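You operate a simulated robot arm through the tools that you are given. There is no shell and no other tool. Be economical: measure what you need, move in short steps, check, and stop when the job is done.

You are at the controls of a simulated robot arm. One attempt, no reset.

Task
Swap the dark block in the upturned pallet for the pale one.
Fine: block knob loose, clamp arm aside; dark block into the grey bin; arm back over the new block, then knob tight. Where these are worked on the way, their far stop is far enough and under half their travel is too little: block knob, clamp arm.

It is judged by the outcome, as a careful person would: the job done as asked, and still so three seconds after it is handed in. It fails if anything else is knocked over, pushed out of place, dropped, spilled or broken.

Robot
A 6-joint arm with a two-finger gripper, fixed in place. Base frame: the origin is at the foot of the arm, x ahead of it, y to its left, z up. Units: m, rad, N and s.
Its first joint turns from -2.897 to 2.897 rad. Payload 1.71 kg.
The TCP is the grasp point between the finger pads, 0.02 m short of the fingertips. In the tool frame z runs along the fingers and y along their closing line. The gripper opens to 0.096 m. The gripper's body begins 0.113 m behind the TCP.
Orientation is that of the tool frame in the base frame, as a unit quaternion [w, x, y, z]. With the fingers straight down and closing along the base's y, the tool's x points along the base's -x, its y along +y and its z along -z.

Tools
- The arm moves only by the tool servo_tool. Its argument "motion" is a list of rows, each an object of numbers (a shift or turn left out is 0, a gripper value left out holds the last): "claw": the gripper command, from -1 (shut) to 1 (fully open), values between in proportion; "dx", "dy", "dz": the shift along the base's x, y, z in units of 20 mm (1.0 is 20 mm); "ax", "ay", "az": the turn, a rotation vector about the base's x, y, z in units of 6 degrees (1.0 is 6 degrees). In form: [{"claw": .., "dx": .., "dy": .., "dz": .., "ax": .., "ay": .., "az": ..}, ...]. A call has 1 to 8 rows; each row shifts and turns the commanded pose from where the row before left it. A call with a number of a shift or a turn outside -1 to 1 is refused whole. Each row takes 0.2 s and may step no farther than 0.05 m and 0.15 rad from the row before; otherwise, or with a gripper value out of range, the whole call is refused. A pose out of reach is approached as far as the arm can. The call stops where the force on the tool passes 50 N (or 10 N more than at its start, if that is more) or the arm is blocked; 0.2 s more then pass. Each finger travels about 0.045 m/s and halts on what it meets, pressing with about 33 N; the grip force reading is that of the motor and also rises with nothing between the fingers. The clock runs only during rows and for 0.2 s after the last one: add rows that do not move to give the fingers time. It gives the time, the measured TCP pose, the force on the tool (base axes), the opening and the grip force at its end, in the units of the frame above (readings bear some noise), with the torque about the TCP (base axes, N m) and any sound that the robot's microphone picked up, and new pictures: "pictures" is both (left out), scene, wrist or none.
- Cameras (640 x 400 px; columns grow to the right, rows downward): "scene" is fixed at [0.3986, -0.6489, 1.4288]; the picture's right is [0.98, -0.21, 0.00], its down [-0.13, -0.59, -0.80] and it looks along [0.17, 0.78, -0.61] (base axes); focal length 316 px, centre (320, 200). "wrist" rides on the gripper at [0.066, 0.014, -0.145] in the tool frame; the picture's right is [-0.21, 0.98, 0.00], its down [-0.88, -0.18, -0.45] and it looks along [-0.44, -0.09, 0.90] (tool axes); focal length 275 px, centre (320, 200). There is no depth. A picture from a camera that has moved, and an enlarged one, comes with that camera's place and axes in the base frame and with its lens.
- lift_body(by): slides the trunk up (or, below 0, down) by that many m; the arm rides with it, the base frame stays. It gives what a move gives, with no picture.
- zoom(camera, box): a new picture of the part [left, top, right, bottom] of that camera's present view, enlarged. It takes no simulated time.
- hand_in(): hands the job in; it is judged then, once.

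Go step by step. Nothing tells you positions but the pictures and the camera data: compare them with the known pose of the tool, close in by small moves and look again before you grip or let go. The budget is 120 turns and 200 pictures, counting those below and the enlarged ones. Unless the task says otherwise, let go and move clear before handing in, and close with one line.

The tools are called after "Request:" as a command line: name --argument value ..., lists and objects as JSON in quotes. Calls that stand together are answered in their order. servo_tool: Moves the arm, as the interface text tells. Its arguments: {"type":"object","properties":{"motion":{"type":"array","items":{"type":"object","properties":{"claw":{"type":"number"},"dx":{"type":"number"},"dy":{"type":"number"},"dz":{"type":"number"},"ax":{"type":"number"},"ay":{"type":"number"},"az":{"type":"number"}}}},"pictures":{"type":"string","enum":["both","scene","wrist","none"]}},"required":["motion"]} The other tools are called the same way: lift_body (by) slides the trunk up or down; zoom (camera, box) takes an enlarged picture of a part of a camera's view; hand_in () hands the job in.

At the start:

```text
time: 0.0
ee_pos: [0.57, 0.1411, 1.0836]
ee_rot: [-0.001, 0.0, 1.0, 0.0]
ft_force: [0.1, 0.1, 0.7]
ft_torque: [0.0, -0.04, 0.01]
opening: 0.0962
finger_force: 0.1
trunk travel left (down, up): [-0.175, 0.215]
```

scene: 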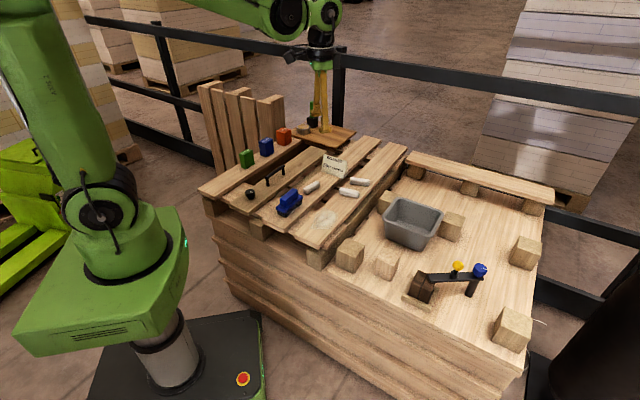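
wrist: 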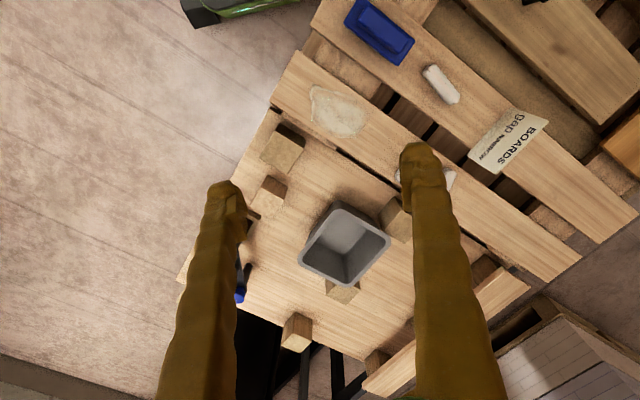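

I see a pallet with a grey bin, a clamp arm with a yellow knob, and a dark block beneath the arm. I'll zoom in to measure before moving.

Request:
zoom --camera "scene" --box '[320, 170, 560, 360]'

Request:
zoom --camera "scene" --box '[390, 240, 510, 315]'

Request:
zoom --camera "wrist" --box '[160, 100, 480, 380]'

```text
2.11 times, centred on (440, 265) of scene
camera zoom: at [0.3986, -0.6489, 1.4288], right [0.98, -0.21, 0.0], down [-0.13, -0.59, -0.8], along [0.17, 0.78, -0.61], focal length 666 px, centre (67, 63)
```

zoom: 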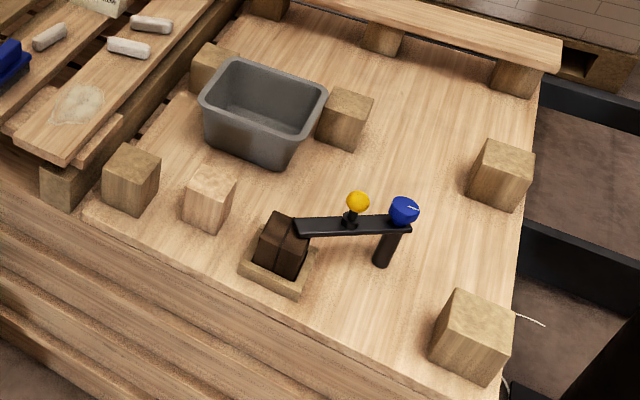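

```text
5.33 times, centred on (450, 278) of scene
camera zoom: at [0.3986, -0.6489, 1.4288], right [0.98, -0.21, 0.0], down [-0.13, -0.59, -0.8], along [0.17, 0.78, -0.61], focal length 1687 px, centre (-373, -213)
```

zoom: 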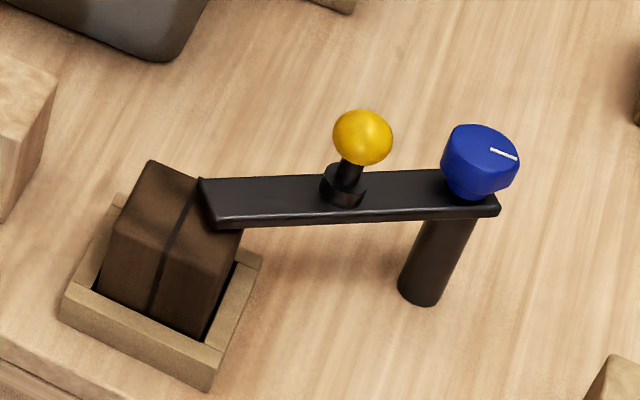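

```text
1.43 times, centred on (320, 240) of wrist
camera zoom: at [0.5045, 0.1547, 1.2289], right [0.21, 0.98, 0.0], down [0.88, -0.18, 0.44], along [0.43, -0.09, -0.9], focal length 393 px, centre (320, 143)
```

zoom: 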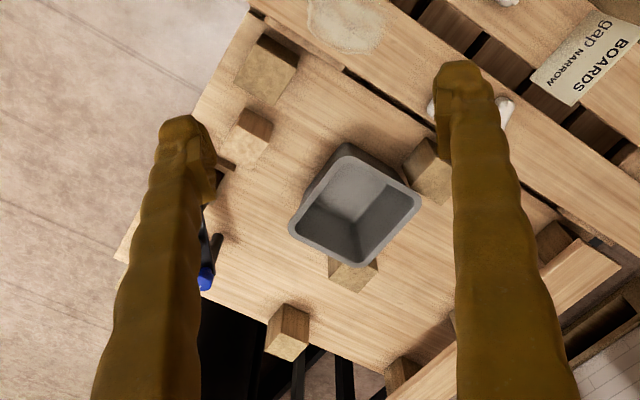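

Rough triangulation puts the bin rim near (0.91, 0.13, 0.675). I'll move over the clamp area for a better view.

Request:
servo_tool --motion '[{"dy": -1, "dz": -1}, {"dy": -1, "dz": -1}, {"dy": -1, "dz": -1}, {"dy": -1, "dz": -1}, {"dy": -1, "dz": -1}, {"dy": -1, "dz": -1}, {"dy": -1}, {"dy": -1}]'

```text
time: 1.8
ee_pos: [0.553, -0.0213, 0.9721]
ee_rot: [0.007, 0.0, 1.0, 0.0]
ft_force: [0.5, 0.4, 0.2]
ft_torque: [-0.03, 0.04, 0.01]
opening: 0.0962
finger_force: 0.0
trunk travel left (down, up): [-0.175, 0.215]
camera wrist: at [0.4855, -0.0076, 1.1159], right [0.21, 0.98, 0.0], down [0.87, -0.18, 0.46], along [0.45, -0.09, -0.89], focal length 275 px, centre (320, 200)
```

scene: 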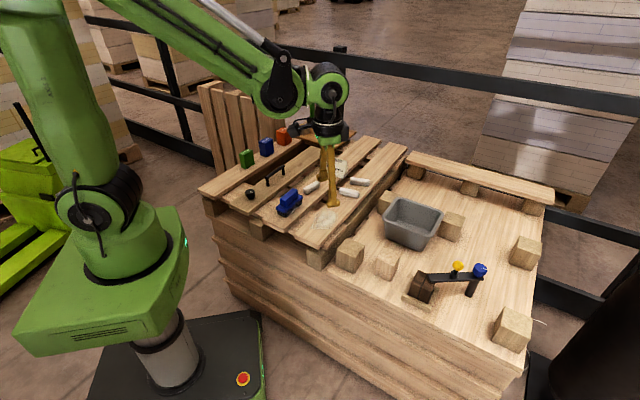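
wrist: 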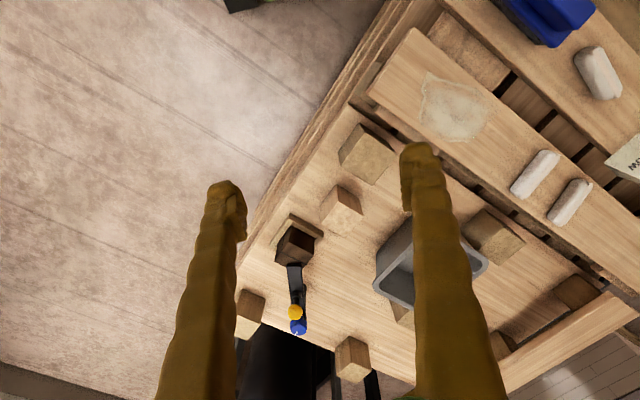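

The clamp, blocks and bin are in view now. Zooming to triangulate.

Request:
zoom --camera "wrist" --box '[220, 150, 420, 350]'

```text
2.00 times, centred on (320, 250) of wrist
camera zoom: at [0.4855, -0.0076, 1.1159], right [0.21, 0.98, 0.0], down [0.87, -0.18, 0.46], along [0.45, -0.09, -0.89], focal length 551 px, centre (320, 100)
```

zoom: 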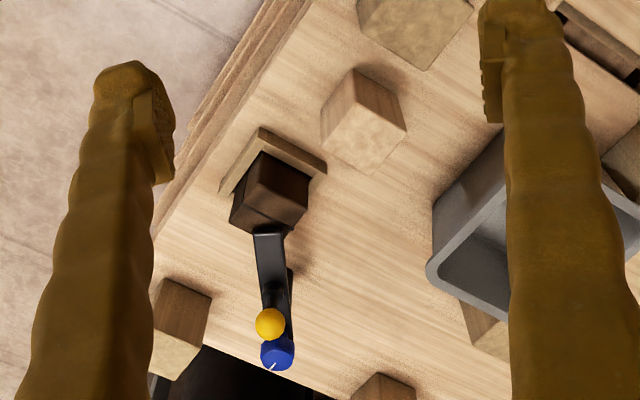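

Estimated positions: pale block top (0.756, -0.021, 0.675), yellow ball (0.908, -0.143, 0.736), blue knob (0.979, -0.155, ~0.715). Moving out above the knob.

Request:
servo_tool --motion '[{"dx": 1, "dy": -1}, {"dx": 1, "dy": -1}, {"dx": 1, "dy": -1}, {"dx": 1, "dy": -1}, {"dx": 1, "dy": -1}, {"dx": 1, "dy": -1}, {"dx": 1, "dy": -0.5}, {"dx": 1}]' --pictures "none"

Request:
servo_tool --motion '[{"dx": 1, "dz": -1, "claw": 0.3}, {"dx": 1, "dz": -1}, {"dx": 1, "dz": -1}, {"dx": 1, "dz": -1}, {"dx": 1}, {"dx": 1}, {"dx": 1}, {"dx": 1}]'

```text
time: 3.6
ee_pos: [0.7125, -0.1511, 0.9721]
ee_rot: [0.007, 0.0, 1.0, -0.001]
ft_force: [-0.8, -0.7, -0.5]
ft_torque: [-0.02, -0.01, 0.01]
opening: 0.0962
finger_force: 0.1
trunk travel left (down, up): [-0.175, 0.215]
```

```text
time: 5.4
ee_pos: [0.8744, -0.1505, 0.891]
ee_rot: [0.007, -0.001, 1.0, 0.0]
ft_force: [-0.2, -0.7, 0.2]
ft_torque: [0.01, -0.03, 0.02]
opening: 0.0622
finger_force: 0.1
trunk travel left (down, up): [-0.175, 0.215]
camera wrist: at [0.8068, -0.1365, 1.0345], right [0.21, 0.98, 0.0], down [0.87, -0.18, 0.46], along [0.45, -0.09, -0.89], focal length 275 px, centre (320, 200)
```

scene: 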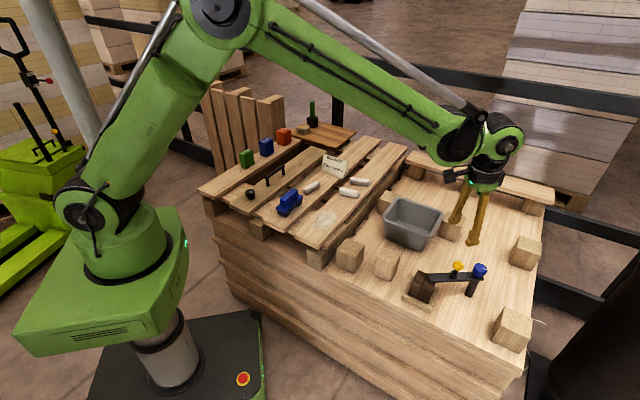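
wrist: 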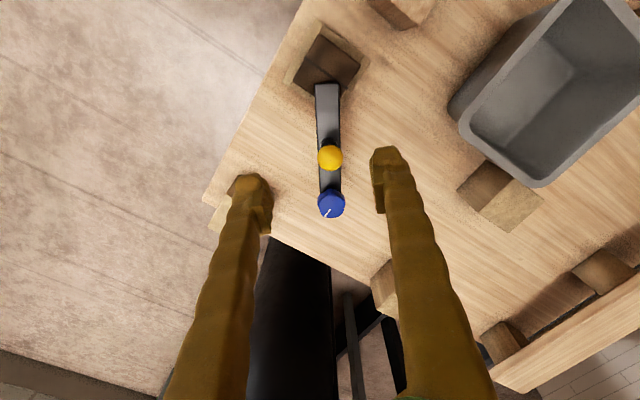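

The knob is visible between the fingers. I'll zoom for precision.

Request:
zoom --camera "wrist" --box '[260, 20, 420, 240]'

```text
1.82 times, centred on (340, 130) of wrist
camera zoom: at [0.8068, -0.1365, 1.0345], right [0.21, 0.98, 0.0], down [0.87, -0.18, 0.46], along [0.45, -0.09, -0.89], focal length 500 px, centre (284, 327)
```

zoom: 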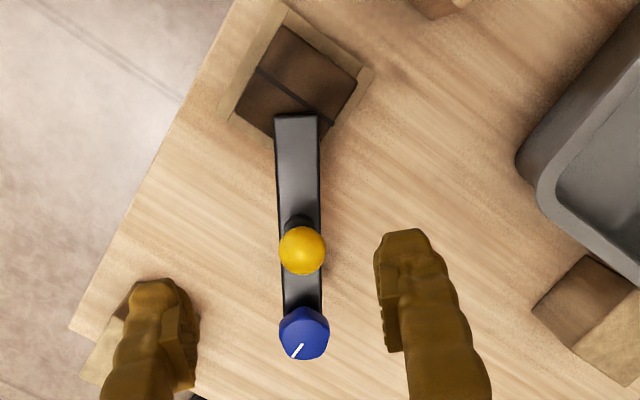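

Knob ≈ (0.982, -0.155, top ~0.715), about 34 mm across. I'll move above it and check alignment.

Request:
servo_tool --motion '[{"dx": 1, "dy": -0.2, "dz": -1}, {"dx": 1, "dz": -1}, {"dx": 1, "dz": -1}, {"dx": 1, "dz": -1}, {"dx": 1, "dz": -1}, {"dx": 0.35, "dz": -1}, {}]'

```text
time: 7.0
ee_pos: [0.9815, -0.1512, 0.7717]
ee_rot: [0.006, 0.0, 1.0, -0.001]
ft_force: [0.1, 1.0, -0.5]
ft_torque: [0.03, 0.0, 0.02]
opening: 0.0625
finger_force: 0.0
trunk travel left (down, up): [-0.175, 0.215]
camera wrist: at [0.9153, -0.1379, 0.9149], right [0.21, 0.98, 0.0], down [0.87, -0.18, 0.46], along [0.45, -0.09, -0.89], focal length 275 px, centre (320, 200)
```

scene: 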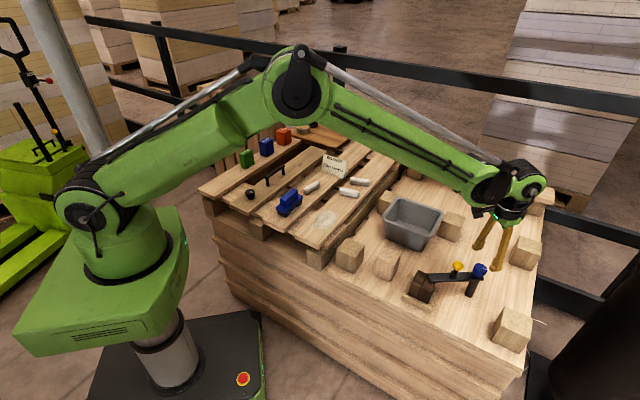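
wrist: 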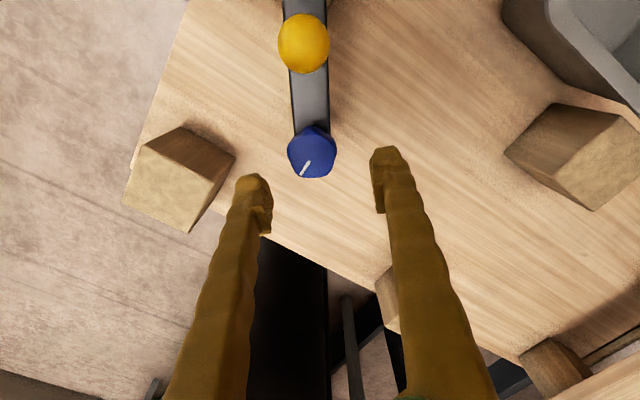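

Alignment is within about 5 mm; correcting and descending around the knob.

Request:
servo_tool --motion '[{"dx": -0.2, "dy": -0.25, "dz": -0.7}, {"dz": -0.7}, {"dz": -0.7}, {"dz": -0.6}, {}]'

Request:
zoom --camera "scene" --box '[420, 210, 540, 310]'

```text
time: 8.2
ee_pos: [0.9761, -0.1584, 0.7167]
ee_rot: [0.007, 0.0, 1.0, 0.0]
ft_force: [0.0, 0.7, 0.0]
ft_torque: [-0.02, -0.02, 0.0]
opening: 0.0624
finger_force: 0.0
trunk travel left (down, up): [-0.175, 0.215]
camera wrist: at [0.9086, -0.1447, 0.8604], right [0.21, 0.98, 0.0], down [0.87, -0.18, 0.46], along [0.45, -0.09, -0.89], focal length 275 px, centre (320, 200)
```

scene: 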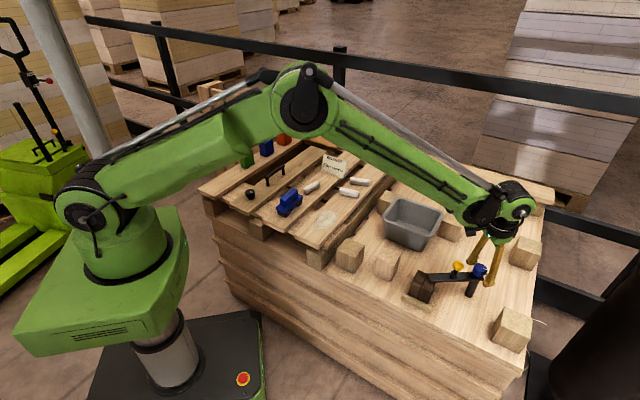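
wrist: 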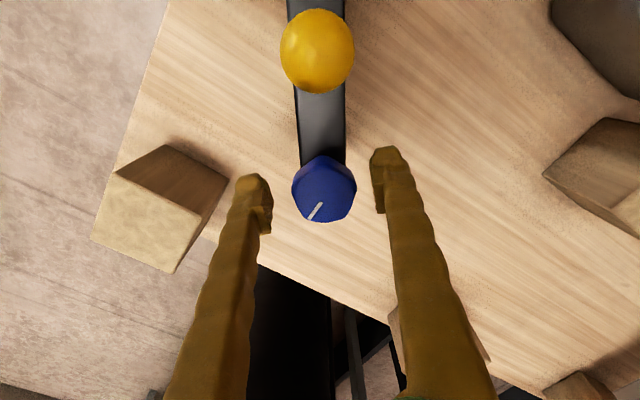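

```text
4.00 times, centred on (480, 260) of scene
camera zoom: at [0.3986, -0.6489, 1.4288], right [0.98, -0.21, 0.0], down [-0.13, -0.59, -0.8], along [0.17, 0.78, -0.61], focal length 1266 px, centre (-320, -40)
```

zoom: 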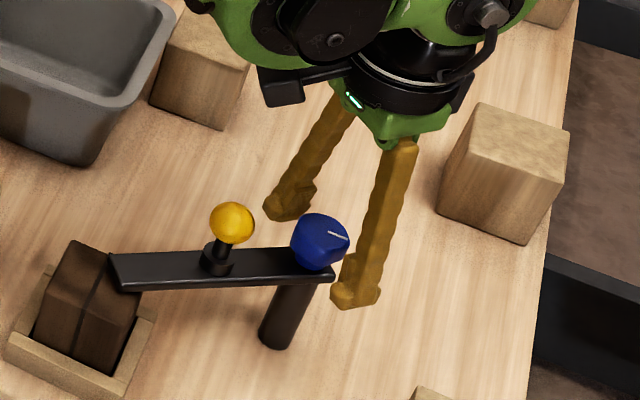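

Fingers straddle the knob just above the arm plate. Closing on it.

Request:
servo_tool --motion '[{"claw": -1, "dy": 0.1}, {}, {}, {}]' --pictures "wrist"

```text
time: 9.2
ee_pos: [0.9756, -0.1558, 0.7165]
ee_rot: [0.008, 0.001, 1.0, 0.001]
ft_force: [-1.7, 9.3, -1.8]
ft_torque: [-0.06, -0.04, -0.05]
opening: 0.0359
finger_force: 35.3
trunk travel left (down, up): [-0.175, 0.215]
camera wrist: at [0.9085, -0.1422, 0.8607], right [0.21, 0.98, 0.0], down [0.87, -0.18, 0.46], along [0.45, -0.09, -0.89], focal length 275 px, centre (320, 200)
```

wrist: 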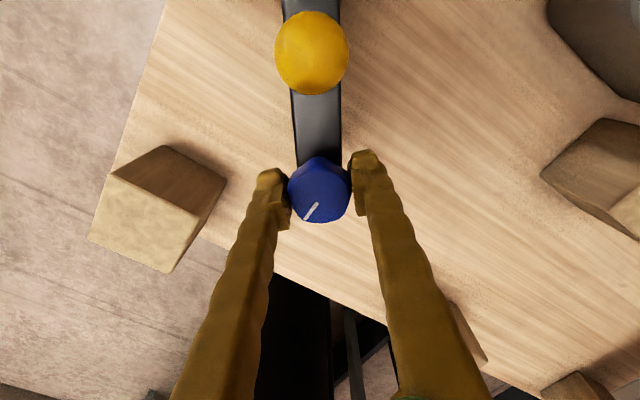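

Gripped. Turning counter-clockwise (loosen) a little to test.

Request:
servo_tool --motion '[{"dy": 0.05, "az": 0.5}, {"az": 1}, {"az": 1}, {"az": 1}]' --pictures "wrist"

```text
time: 10.2
ee_pos: [0.9756, -0.1559, 0.7173]
ee_rot: [0.005, -0.182, 0.983, 0.002]
ft_force: [-20.3, -5.8, -16.3]
ft_torque: [-0.12, -0.09, 0.01]
opening: 0.0357
finger_force: 35.1
trunk travel left (down, up): [-0.175, 0.215]
camera wrist: at [0.9082, -0.1673, 0.8608], right [-0.16, 0.99, 0.0], down [0.88, 0.14, 0.46], along [0.45, 0.07, -0.89], focal length 275 px, centre (320, 200)
```

wrist: 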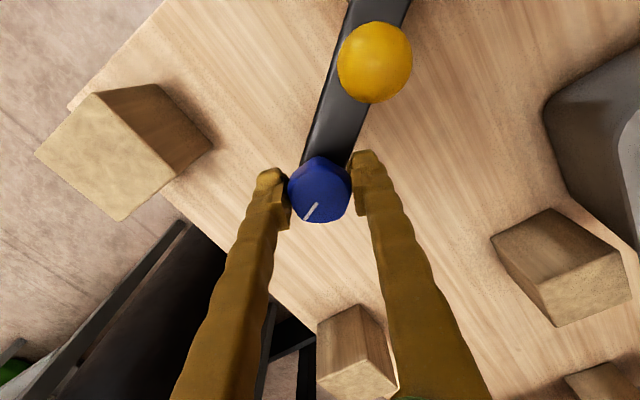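

The knob follows the gripper with little torque. Continuing, with slight centring.

Request:
servo_tool --motion '[{"dx": -0.08, "dz": -0.05, "az": 1}, {"az": 1}, {"az": 1}, {"az": 1}, {"az": 1}]' --pictures "none"

```text
time: 11.4
ee_pos: [0.9762, -0.1554, 0.7177]
ee_rot: [0.006, -0.431, 0.902, 0.003]
ft_force: [23.0, -10.8, -4.8]
ft_torque: [0.24, -0.01, 0.0]
opening: 0.0359
finger_force: 35.4
trunk travel left (down, up): [-0.175, 0.215]
```

Request:
servo_tool --motion '[{"dx": 0.06, "dy": -0.03, "az": 1}, {"az": 1}, {"az": 1}, {"az": 1}, {"az": 1}]' --pictures "wrist"

```text
time: 12.6
ee_pos: [0.9759, -0.156, 0.7163]
ee_rot: [0.004, -0.65, 0.76, 0.006]
ft_force: [-3.3, 1.9, -6.9]
ft_torque: [-0.36, 0.05, -0.03]
opening: 0.0358
finger_force: 35.1
trunk travel left (down, up): [-0.175, 0.215]
camera wrist: at [0.952, -0.2205, 0.8606], right [-0.93, 0.36, 0.0], down [0.32, 0.83, 0.46], along [0.16, 0.43, -0.89], focal length 275 px, centre (320, 200)
```

wrist: 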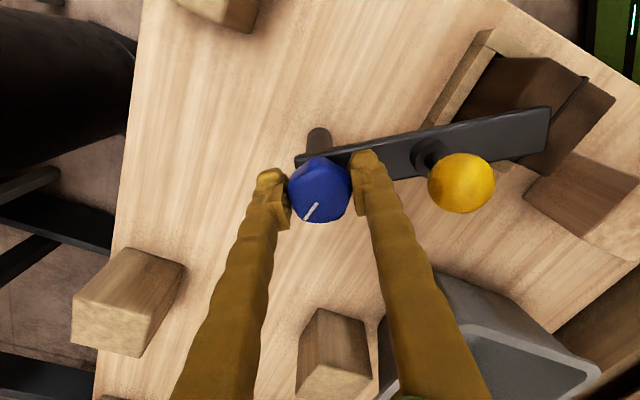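

81° turned, no stop yet; the arm hasn't moved. Continuing.

Request:
servo_tool --motion '[{"az": 1}, {"az": 1}, {"az": 1}, {"az": 1}, {"az": 1}]' --pictures "wrist"

```text
time: 13.8
ee_pos: [0.9764, -0.1565, 0.7162]
ee_rot: [-0.003, 0.824, -0.567, -0.006]
ft_force: [-19.4, -1.6, -10.0]
ft_torque: [-0.01, -0.18, -0.73]
opening: 0.0362
finger_force: 35.3
trunk travel left (down, up): [-0.175, 0.215]
camera wrist: at [0.9875, -0.2239, 0.8602], right [-0.99, -0.16, 0.0], down [-0.14, 0.88, 0.46], along [-0.08, 0.45, -0.89], focal length 275 px, centre (320, 200)
```

wrist: 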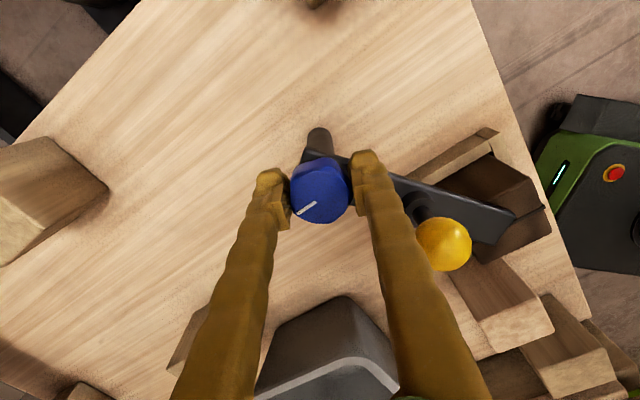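

Torque now −0.73 N·m and the pointer slipped slightly: the loose stop is reached. Releasing and rising.

Request:
servo_tool --motion '[{"claw": 0.15}, {}, {}, {"dz": 1}, {"dz": 1}, {"dz": 1}, {"dz": 1}]'

```text
time: 15.4
ee_pos: [0.9759, -0.1554, 0.7952]
ee_rot: [-0.004, 0.824, -0.566, -0.006]
ft_force: [-0.5, 1.0, 0.1]
ft_torque: [-0.04, 0.0, -0.01]
opening: 0.055
finger_force: 0.0
trunk travel left (down, up): [-0.175, 0.215]
camera wrist: at [0.9885, -0.223, 0.9392], right [-0.99, -0.16, 0.0], down [-0.14, 0.88, 0.46], along [-0.08, 0.45, -0.89], focal length 275 px, centre (320, 200)
```

scene: 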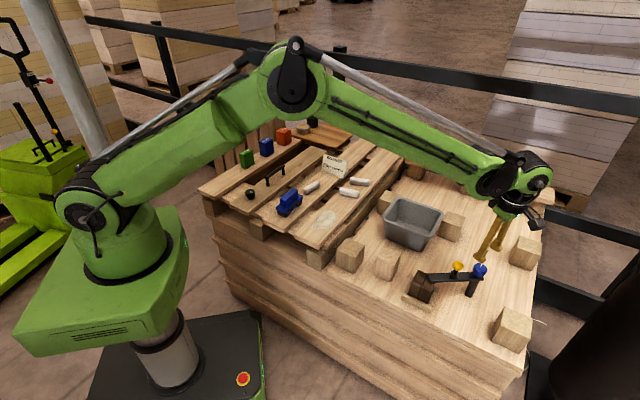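
wrist: 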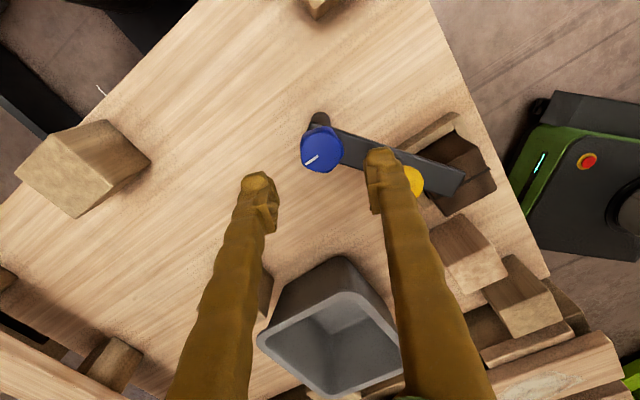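

Knob is loose. Next I rotate to align with the swing tangent and hover over the yellow ball.

Request:
servo_tool --motion '[{"dz": 0.5, "az": 1}, {"dx": -0.5, "az": 1}, {"dx": -0.5, "az": 1}, {"dx": -0.5, "az": 1}, {"dx": -0.5, "dy": 0.3, "az": 1}, {"dx": -0.5, "dy": 0.3, "az": 1}, {"dx": -0.5, "az": 1}, {"dx": -0.4, "az": 1}]' --pictures "wrist"

```text
time: 17.2
ee_pos: [0.9093, -0.1458, 0.8067]
ee_rot: [-0.001, 0.983, -0.182, -0.008]
ft_force: [-0.7, 0.3, -0.3]
ft_torque: [0.0, -0.01, 0.0]
opening: 0.0552
finger_force: 0.2
trunk travel left (down, up): [-0.175, 0.215]
camera wrist: at [0.9667, -0.1816, 0.9497], right [-0.54, -0.84, 0.0], down [-0.75, 0.48, 0.46], along [-0.39, 0.25, -0.89], focal length 275 px, centre (320, 200)
```

wrist: 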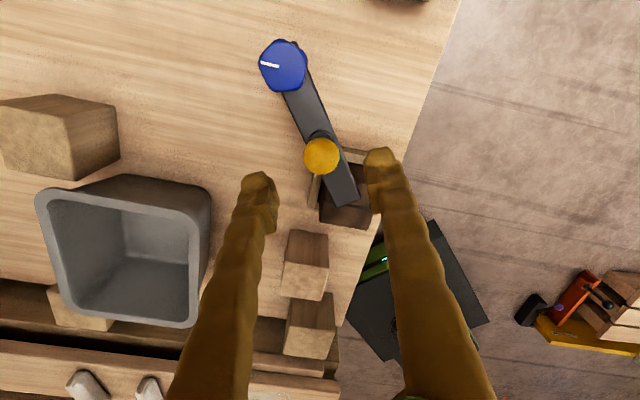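

Aligned over the ball (0.906, -0.145). Descend and grip.

Request:
servo_tool --motion '[{"dx": -0.15, "dz": -1}, {"dz": -1}, {"dz": -1}, {"dz": -0.6}, {"claw": -1}, {}, {}]'

Request:
zoom --camera "scene" --box '[380, 210, 540, 310]'

```text
time: 18.8
ee_pos: [0.9042, -0.1434, 0.7346]
ee_rot: [-0.002, 0.983, -0.182, -0.008]
ft_force: [-3.2, 0.1, -3.0]
ft_torque: [-0.04, -0.06, 0.01]
opening: 0.0263
finger_force: 32.2
trunk travel left (down, up): [-0.175, 0.215]
camera wrist: at [0.9632, -0.1804, 0.8785], right [-0.54, -0.84, 0.0], down [-0.75, 0.48, 0.46], along [-0.39, 0.25, -0.89], focal length 275 px, centre (320, 200)
```

scene: 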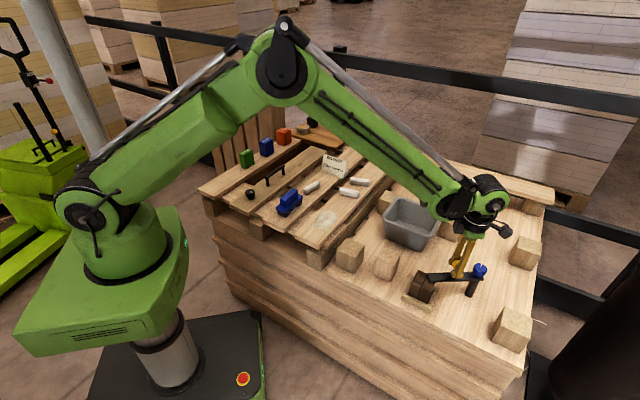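
wrist: 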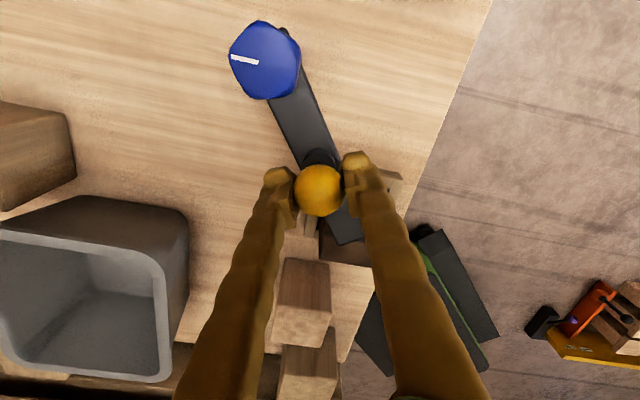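

```text
4.00 times, centred on (460, 260) of scene
camera zoom: at [0.3986, -0.6489, 1.4288], right [0.98, -0.21, 0.0], down [-0.13, -0.59, -0.8], along [0.17, 0.78, -0.61], focal length 1266 px, centre (-240, -40)
```

zoom: 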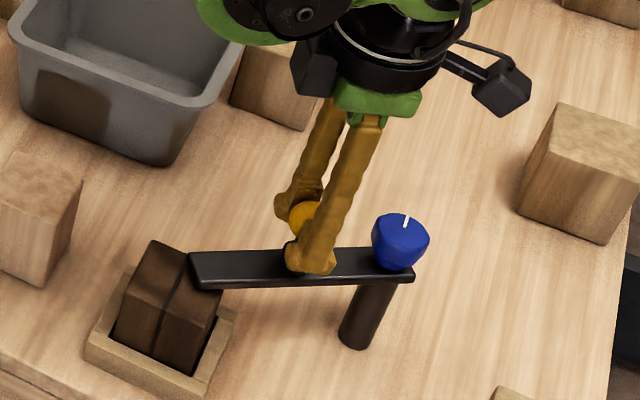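

Ball gripped; arm and loosened knob (pointer turned ~100°) look right. Swinging toward +y (clear side), testing with small arc steps.

Request:
servo_tool --motion '[{"dx": 0.09, "dy": 0.38, "az": -1}, {"dx": 0.125, "dy": 0.36, "az": -1}, {"dx": 0.16, "dy": 0.35, "az": -1}, {"dx": 0.2, "dy": 0.325, "az": -1}]' --pictures "wrist"

```text
time: 19.8
ee_pos: [0.9155, -0.1144, 0.7341]
ee_rot: [-0.002, 0.923, -0.384, -0.008]
ft_force: [-8.0, 6.0, -21.0]
ft_torque: [0.04, 0.01, 0.08]
opening: 0.0263
finger_force: 34.8
trunk travel left (down, up): [-0.175, 0.215]
camera wrist: at [0.9548, -0.1728, 0.8786], right [-0.84, -0.55, 0.0], down [-0.48, 0.75, 0.46], along [-0.25, 0.38, -0.89], focal length 275 px, centre (320, 200)
```

wrist: 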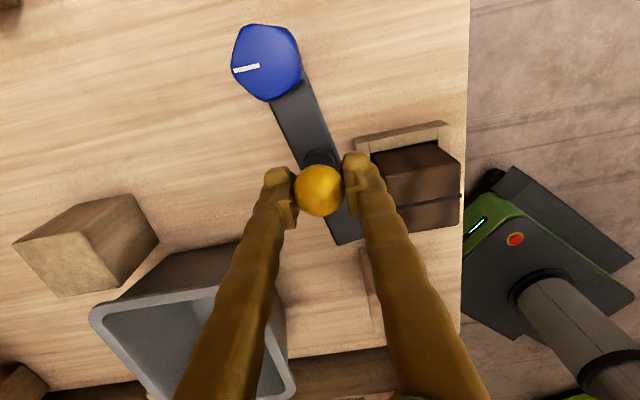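

The arm is swinging freely. Continuing the arc.

Request:
servo_tool --motion '[{"dx": 0.23, "dy": 0.305, "dz": -0.05, "az": -1}, {"dx": 0.26, "dy": 0.28, "az": -1}, {"dx": 0.29, "dy": 0.25, "az": -1}, {"dx": 0.31, "dy": 0.22, "az": -1}, {"dx": 0.335, "dy": 0.185, "az": -1}]' --pictures "none"

Request:
servo_tool --motion '[{"dx": 0.35, "dy": 0.15, "az": -1}, {"dx": 0.365, "dy": 0.11, "az": -1}, {"dx": 0.375, "dy": 0.075, "az": -1}]'

```text
time: 21.0
ee_pos: [0.9449, -0.0911, 0.7355]
ee_rot: [-0.004, 0.792, -0.61, -0.006]
ft_force: [-0.4, -1.9, 16.4]
ft_torque: [-0.49, -0.04, -0.06]
opening: 0.0262
finger_force: 35.1
trunk travel left (down, up): [-0.175, 0.215]
```

```text
time: 21.8
ee_pos: [0.9656, -0.084, 0.7348]
ee_rot: [0.005, -0.687, 0.726, 0.005]
ft_force: [1.0, -5.8, 20.0]
ft_torque: [-0.03, 0.01, 0.01]
opening: 0.0261
finger_force: 35.1
trunk travel left (down, up): [-0.175, 0.215]
camera wrist: at [0.9488, -0.1519, 0.8789], right [-0.97, 0.26, 0.0], down [0.23, 0.86, 0.46], along [0.12, 0.44, -0.89], focal length 275 px, centre (320, 200)
```

scene: 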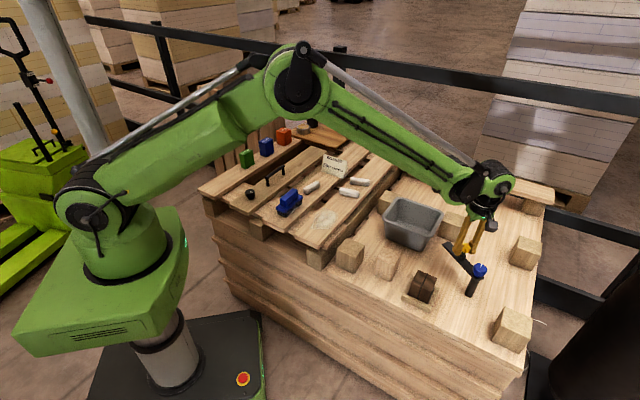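
wrist: 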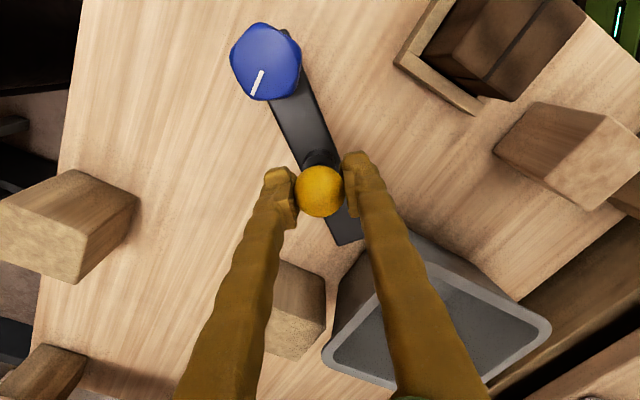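

About 72° swung, no stop so far. Continuing to look for the far stop.

Request:
servo_tool --motion '[{"dx": 0.385, "dy": 0.035, "dz": 0.05, "az": -1}, {"dx": 0.38, "dy": -0.01, "az": -1}, {"dx": 0.38, "dy": -0.045, "az": -1}, {"dx": 0.37, "dy": -0.085, "az": -1}]' --pictures "wrist"

```text
time: 22.6
ee_pos: [0.9735, -0.083, 0.7441]
ee_rot: [0.006, -0.579, 0.816, 0.004]
ft_force: [-3.1, 3.5, -46.4]
ft_torque: [0.18, -0.07, -0.1]
opening: 0.0271
finger_force: 34.8
trunk travel left (down, up): [-0.175, 0.215]
stopped in row 3: the force on the tool passed its limit at 66 N (the readings are from after the stop); the commanded pose is now the measured one
camera wrist: at [0.9379, -0.1428, 0.8876], right [-0.86, 0.52, 0.0], down [0.46, 0.76, 0.46], along [0.24, 0.39, -0.89], focal length 275 px, centre (320, 200)
```

wrist: 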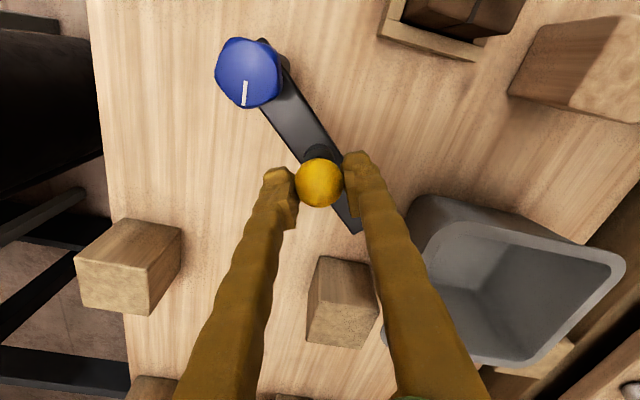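

Stopped at ~80° of swing — the far stop. Releasing and rising.

Request:
servo_tool --motion '[{"claw": 0.2}, {}, {}, {"dz": 1}, {"dz": 1}, {"dz": 1}, {"dz": 1}]'

Request:
zoom --camera "scene" --box '[340, 190, 520, 320]'

```text
time: 24.2
ee_pos: [0.9736, -0.0829, 0.8297]
ee_rot: [0.007, -0.579, 0.815, 0.002]
ft_force: [0.1, 0.0, 0.5]
ft_torque: [0.03, 0.01, 0.04]
opening: 0.0578
finger_force: 0.0
trunk travel left (down, up): [-0.175, 0.215]
camera wrist: at [0.9372, -0.1419, 0.9734], right [-0.86, 0.52, 0.0], down [0.46, 0.76, 0.46], along [0.24, 0.39, -0.89], focal length 275 px, centre (320, 200)
```

scene: 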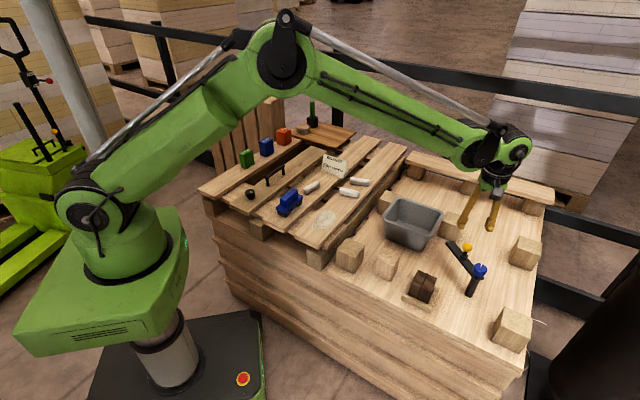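
wrist: 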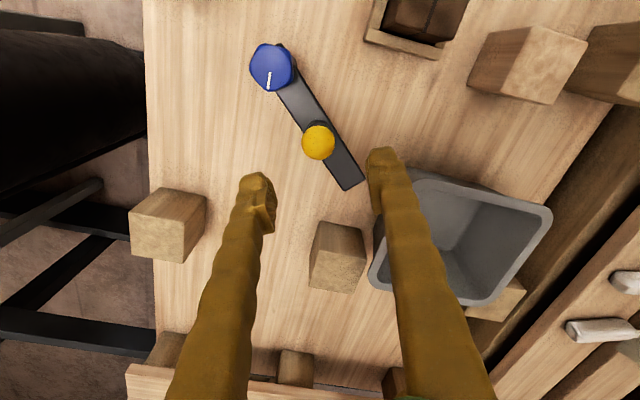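

```text
3.08 times, centred on (430, 255) of scene
camera zoom: at [0.3986, -0.6489, 1.4288], right [0.98, -0.21, 0.0], down [-0.13, -0.59, -0.8], along [0.17, 0.78, -0.61], focal length 974 px, centre (-18, 31)
```

zoom: 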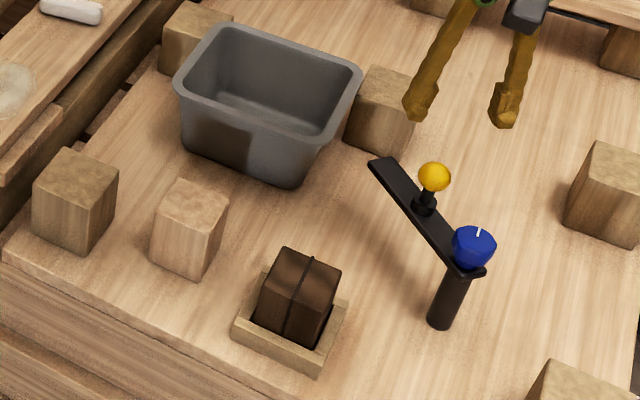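

The arm is at its side stop, nest open. Dark block top centre ≈ (0.822, -0.132, 0.685), edges at 48°/138°. Moving above with yaw aligned.

Request:
servo_tool --motion '[{"claw": 0.9, "dx": -1, "dy": -0.3, "az": -0.8}, {"dx": -1, "dy": -0.3, "az": -1}, {"dx": -1, "dy": -0.3, "az": -1}, {"dx": -1, "dy": -0.3, "az": -1}, {"dx": -1, "dy": -0.3}, {"dx": -1, "dy": -0.3}, {"dx": -1, "dy": -0.3, "dz": -0.5}, {"dx": -0.6, "dy": -0.3, "dz": -1}]'

```text
time: 26.0
ee_pos: [0.8203, -0.131, 0.7972]
ee_rot: [0.008, -0.406, 0.914, 0.001]
ft_force: [0.5, 0.0, 0.6]
ft_torque: [0.04, -0.01, 0.0]
opening: 0.0913
finger_force: 0.1
trunk travel left (down, up): [-0.175, 0.215]
camera wrist: at [0.7642, -0.1728, 0.9404], right [-0.59, 0.81, 0.0], down [0.72, 0.52, 0.46], along [0.37, 0.27, -0.89], focal length 275 px, centre (320, 200)
```

scene: 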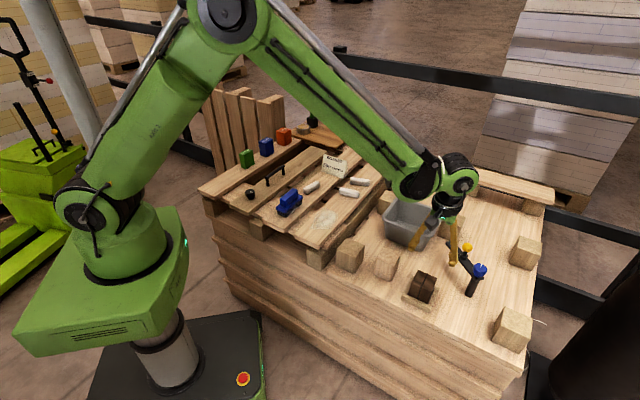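
wrist: 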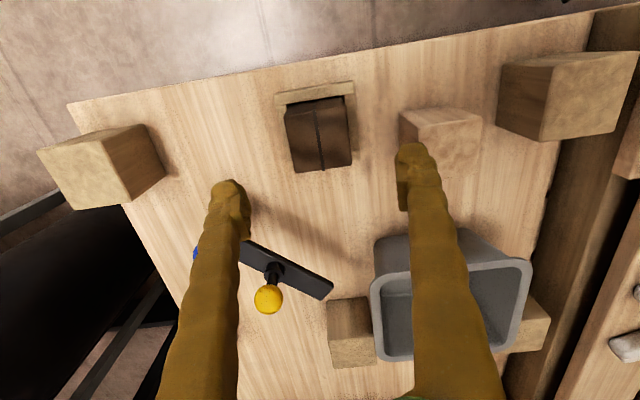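

Request:
zoom --camera "wrist" --box '[240, 70, 500, 230]'

```text
2.46 times, centred on (370, 150) of wrist
camera zoom: at [0.7642, -0.1728, 0.9404], right [-0.59, 0.81, 0.0], down [0.72, 0.52, 0.46], along [0.37, 0.27, -0.89], focal length 678 px, centre (197, 323)
```

zoom: 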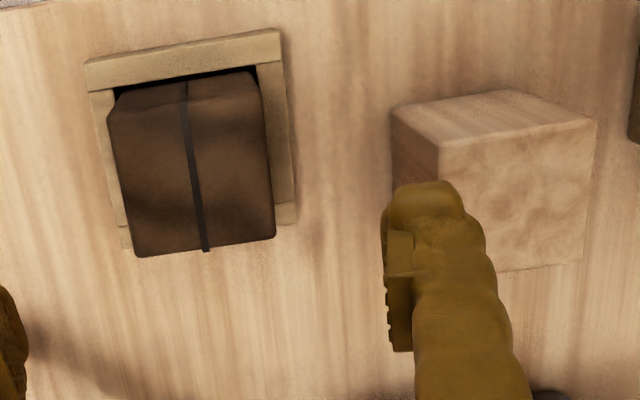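

Well aligned (closing 138° vs block ~137°). Descending to grip its upper part.

Request:
servo_tool --motion '[{"dy": -0.08, "dz": -1}, {"dz": -1}, {"dz": -1}, {"dz": -1}, {"dz": -1}, {"dz": -1}, {"dz": -0.4}, {}]'

Request:
zoom --camera "scene" --box '[370, 230, 490, 320]'

```text
time: 27.8
ee_pos: [0.8216, -0.1326, 0.6707]
ee_rot: [0.008, -0.406, 0.914, 0.001]
ft_force: [0.5, -0.3, -0.5]
ft_torque: [0.01, -0.01, -0.01]
opening: 0.0911
finger_force: 0.0
trunk travel left (down, up): [-0.175, 0.215]
camera wrist: at [0.7644, -0.1729, 0.8137], right [-0.59, 0.81, 0.0], down [0.72, 0.52, 0.46], along [0.37, 0.27, -0.89], focal length 275 px, centre (320, 200)
```

scene: 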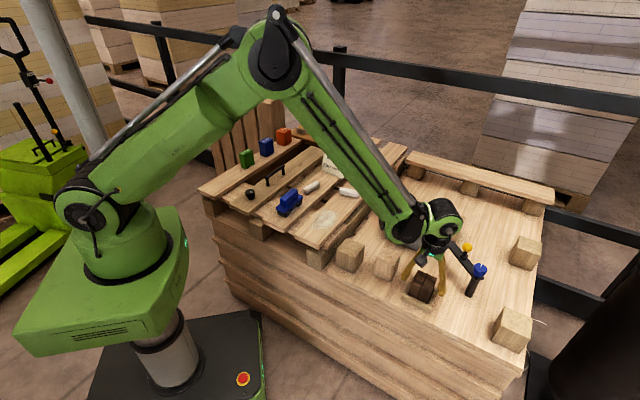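
wrist: 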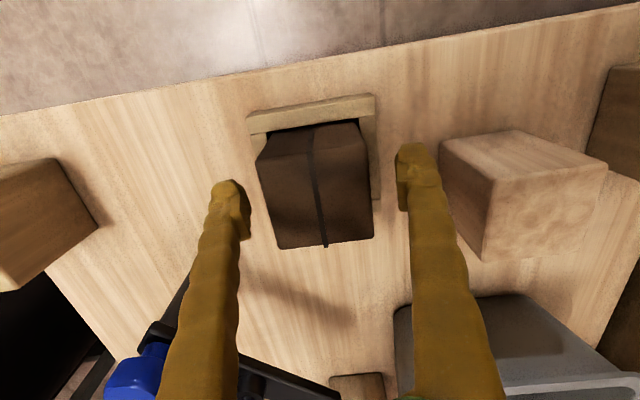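

```text
4.44 times, centred on (430, 275) of scene
camera zoom: at [0.3986, -0.6489, 1.4288], right [0.98, -0.21, 0.0], down [-0.13, -0.59, -0.8], along [0.17, 0.78, -0.61], focal length 1406 px, centre (-169, -133)
```

zoom: 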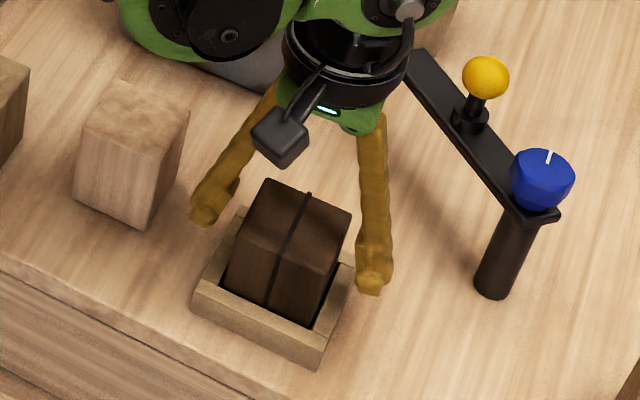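

Fingers straddle the block; a 3° trim, then close.

Request:
servo_tool --motion '[{"az": -0.5}, {"claw": -1}, {}, {}, {}, {}]' --pictures "wrist"

```text
time: 29.2
ee_pos: [0.8213, -0.1325, 0.6695]
ee_rot: [0.008, -0.383, 0.924, 0.001]
ft_force: [0.1, -0.8, 1.4]
ft_torque: [0.0, 0.0, -0.02]
opening: 0.0613
finger_force: 32.6
trunk travel left (down, up): [-0.175, 0.215]
camera wrist: at [0.7625, -0.1699, 0.814], right [-0.54, 0.84, 0.0], down [0.74, 0.48, 0.46], along [0.39, 0.25, -0.89], focal length 275 px, centre (320, 200)
```

wrist: 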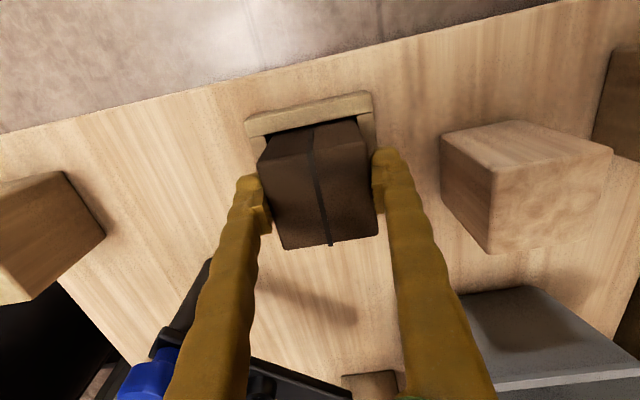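

Gripped at 61 mm. Lifting straight up.

Request:
servo_tool --motion '[{"dz": 0.5}, {"dz": 0.5}, {"dz": 0.7}, {"dz": 1}, {"dz": 1}, {"dz": 1}, {"dz": 1}, {"dz": 1}]'

```text
time: 31.0
ee_pos: [0.8219, -0.1331, 0.8042]
ee_rot: [0.009, -0.382, 0.924, 0.0]
ft_force: [-0.2, -0.1, 0.2]
ft_torque: [0.0, -0.01, 0.0]
opening: 0.0002
finger_force: 29.8
trunk travel left (down, up): [-0.175, 0.215]
camera wrist: at [0.7633, -0.1704, 0.9485], right [-0.54, 0.84, 0.0], down [0.74, 0.48, 0.46], along [0.39, 0.25, -0.89], focal length 275 px, centre (320, 200)
```

scene: 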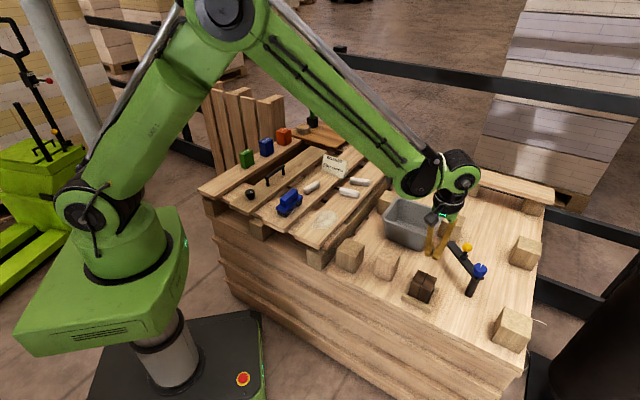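
wrist: 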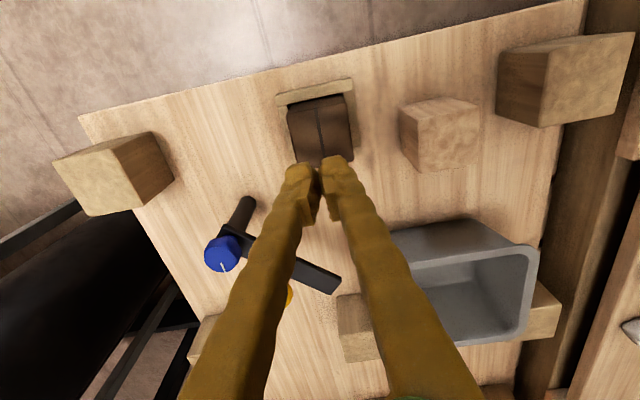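

The block slipped out of the grip. Checking its state.

Request:
zoom --camera "scene" --box '[380, 250, 470, 320]'

Request:
zoom --camera "wrist" --box '[240, 60, 400, 180]'

```text
5.71 times, centred on (425, 285) of scene
camera zoom: at [0.3986, -0.6489, 1.4288], right [0.98, -0.21, 0.0], down [-0.13, -0.59, -0.8], along [0.17, 0.78, -0.61], focal length 1808 px, centre (-280, -286)
```

zoom: 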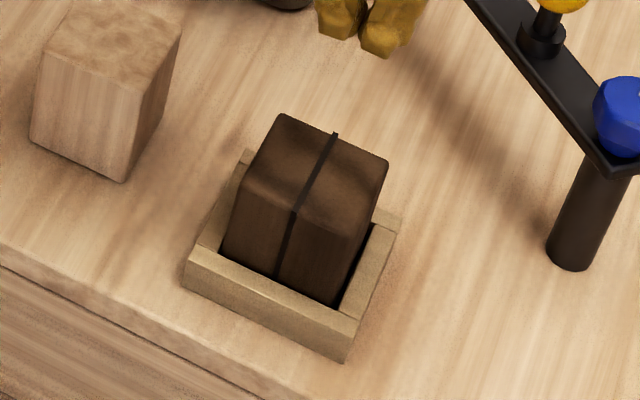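

```text
3.33 times, centred on (320, 120) of wrist
camera zoom: at [0.7633, -0.1704, 0.9485], right [-0.54, 0.84, 0.0], down [0.74, 0.48, 0.46], along [0.39, 0.25, -0.89], focal length 918 px, centre (320, 467)
```

zoom: 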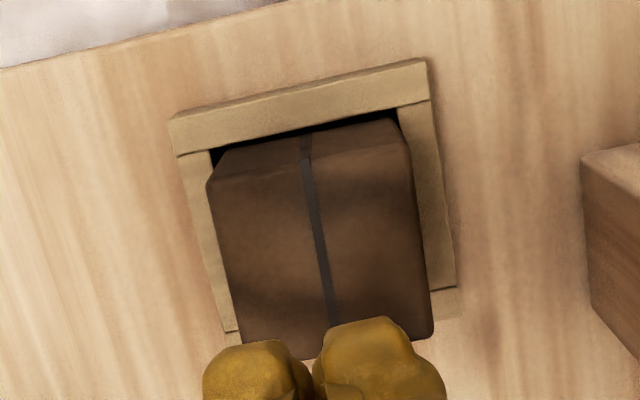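

The block is intact, still in the nest. Its top is ~0.69 and the lip ~0.632; I'll grip about 12 mm lower and lift slowly.

Request:
servo_tool --motion '[{"claw": 0.9}, {}, {"dz": -1}, {"dz": -1}, {"dz": -1}, {"dz": -1}, {"dz": -1}, {"dz": -1}]' --pictures "none"

Request:
servo_tool --motion '[{"dz": -0.7}, {"dz": -0.6}, {"claw": -1}, {}, {}, {}, {}, {}]'

Request:
zoom --camera "scene" --box '[380, 250, 470, 320]'

```text
time: 32.8
ee_pos: [0.8215, -0.1344, 0.6823]
ee_rot: [0.008, -0.382, 0.924, 0.001]
ft_force: [-0.3, 0.4, 0.4]
ft_torque: [0.02, 0.0, 0.05]
opening: 0.0912
finger_force: 0.0
trunk travel left (down, up): [-0.175, 0.215]
```

```text
time: 34.6
ee_pos: [0.8215, -0.133, 0.6582]
ee_rot: [0.008, -0.382, 0.924, 0.001]
ft_force: [0.7, -1.2, 0.6]
ft_torque: [0.0, -0.06, -0.08]
opening: 0.0661
finger_force: 33.4
trunk travel left (down, up): [-0.175, 0.215]
camera wrist: at [0.7634, -0.1708, 0.8019], right [-0.54, 0.84, 0.0], down [0.74, 0.48, 0.46], along [0.39, 0.25, -0.89], focal length 275 px, centre (320, 200)
```

scene: 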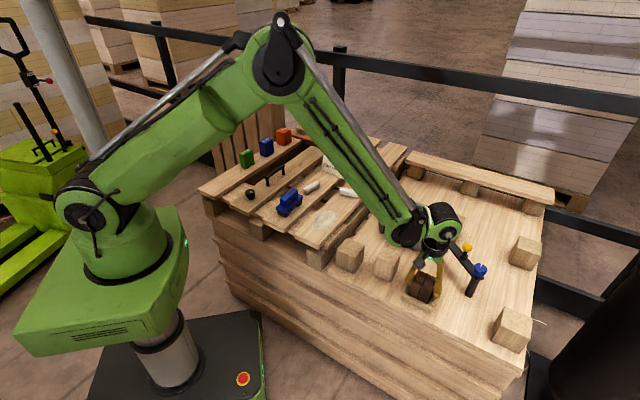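
wrist: 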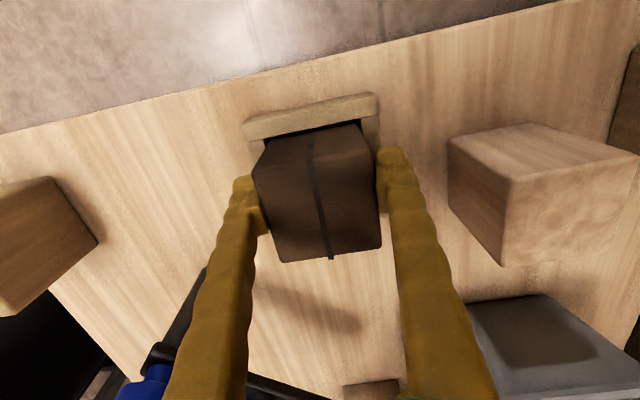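

```text
5.71 times, centred on (425, 285) of scene
camera zoom: at [0.3986, -0.6489, 1.4288], right [0.98, -0.21, 0.0], down [-0.13, -0.59, -0.8], along [0.17, 0.78, -0.61], focal length 1808 px, centre (-280, -286)
```

zoom: 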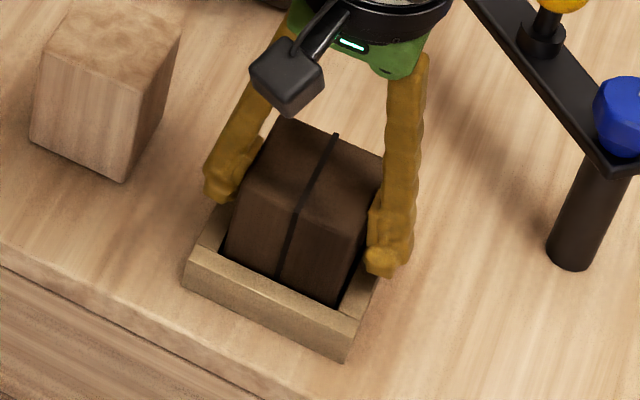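

Opening is now 66 mm (vs 61 mm higher up), suggesting tapered sides. Testing a slow small lift.

Request:
servo_tool --motion '[{"dz": 0.15}, {"dz": 0.15}, {"dz": 0.15}]' --pictures "wrist"

```text
time: 35.4
ee_pos: [0.8223, -0.1338, 0.6664]
ee_rot: [0.008, -0.381, 0.924, 0.001]
ft_force: [-0.1, 0.5, -1.5]
ft_torque: [-0.04, 0.03, 0.03]
opening: 0.066
finger_force: 32.9
trunk travel left (down, up): [-0.175, 0.215]
camera wrist: at [0.763, -0.1715, 0.811], right [-0.54, 0.84, 0.0], down [0.74, 0.48, 0.46], along [0.39, 0.25, -0.89], focal length 275 px, centre (320, 200)
```

wrist: 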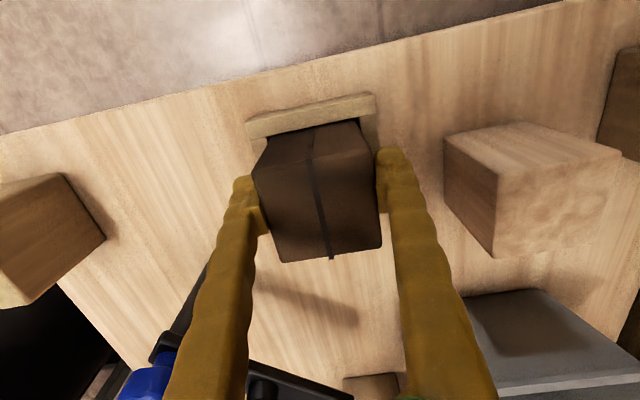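

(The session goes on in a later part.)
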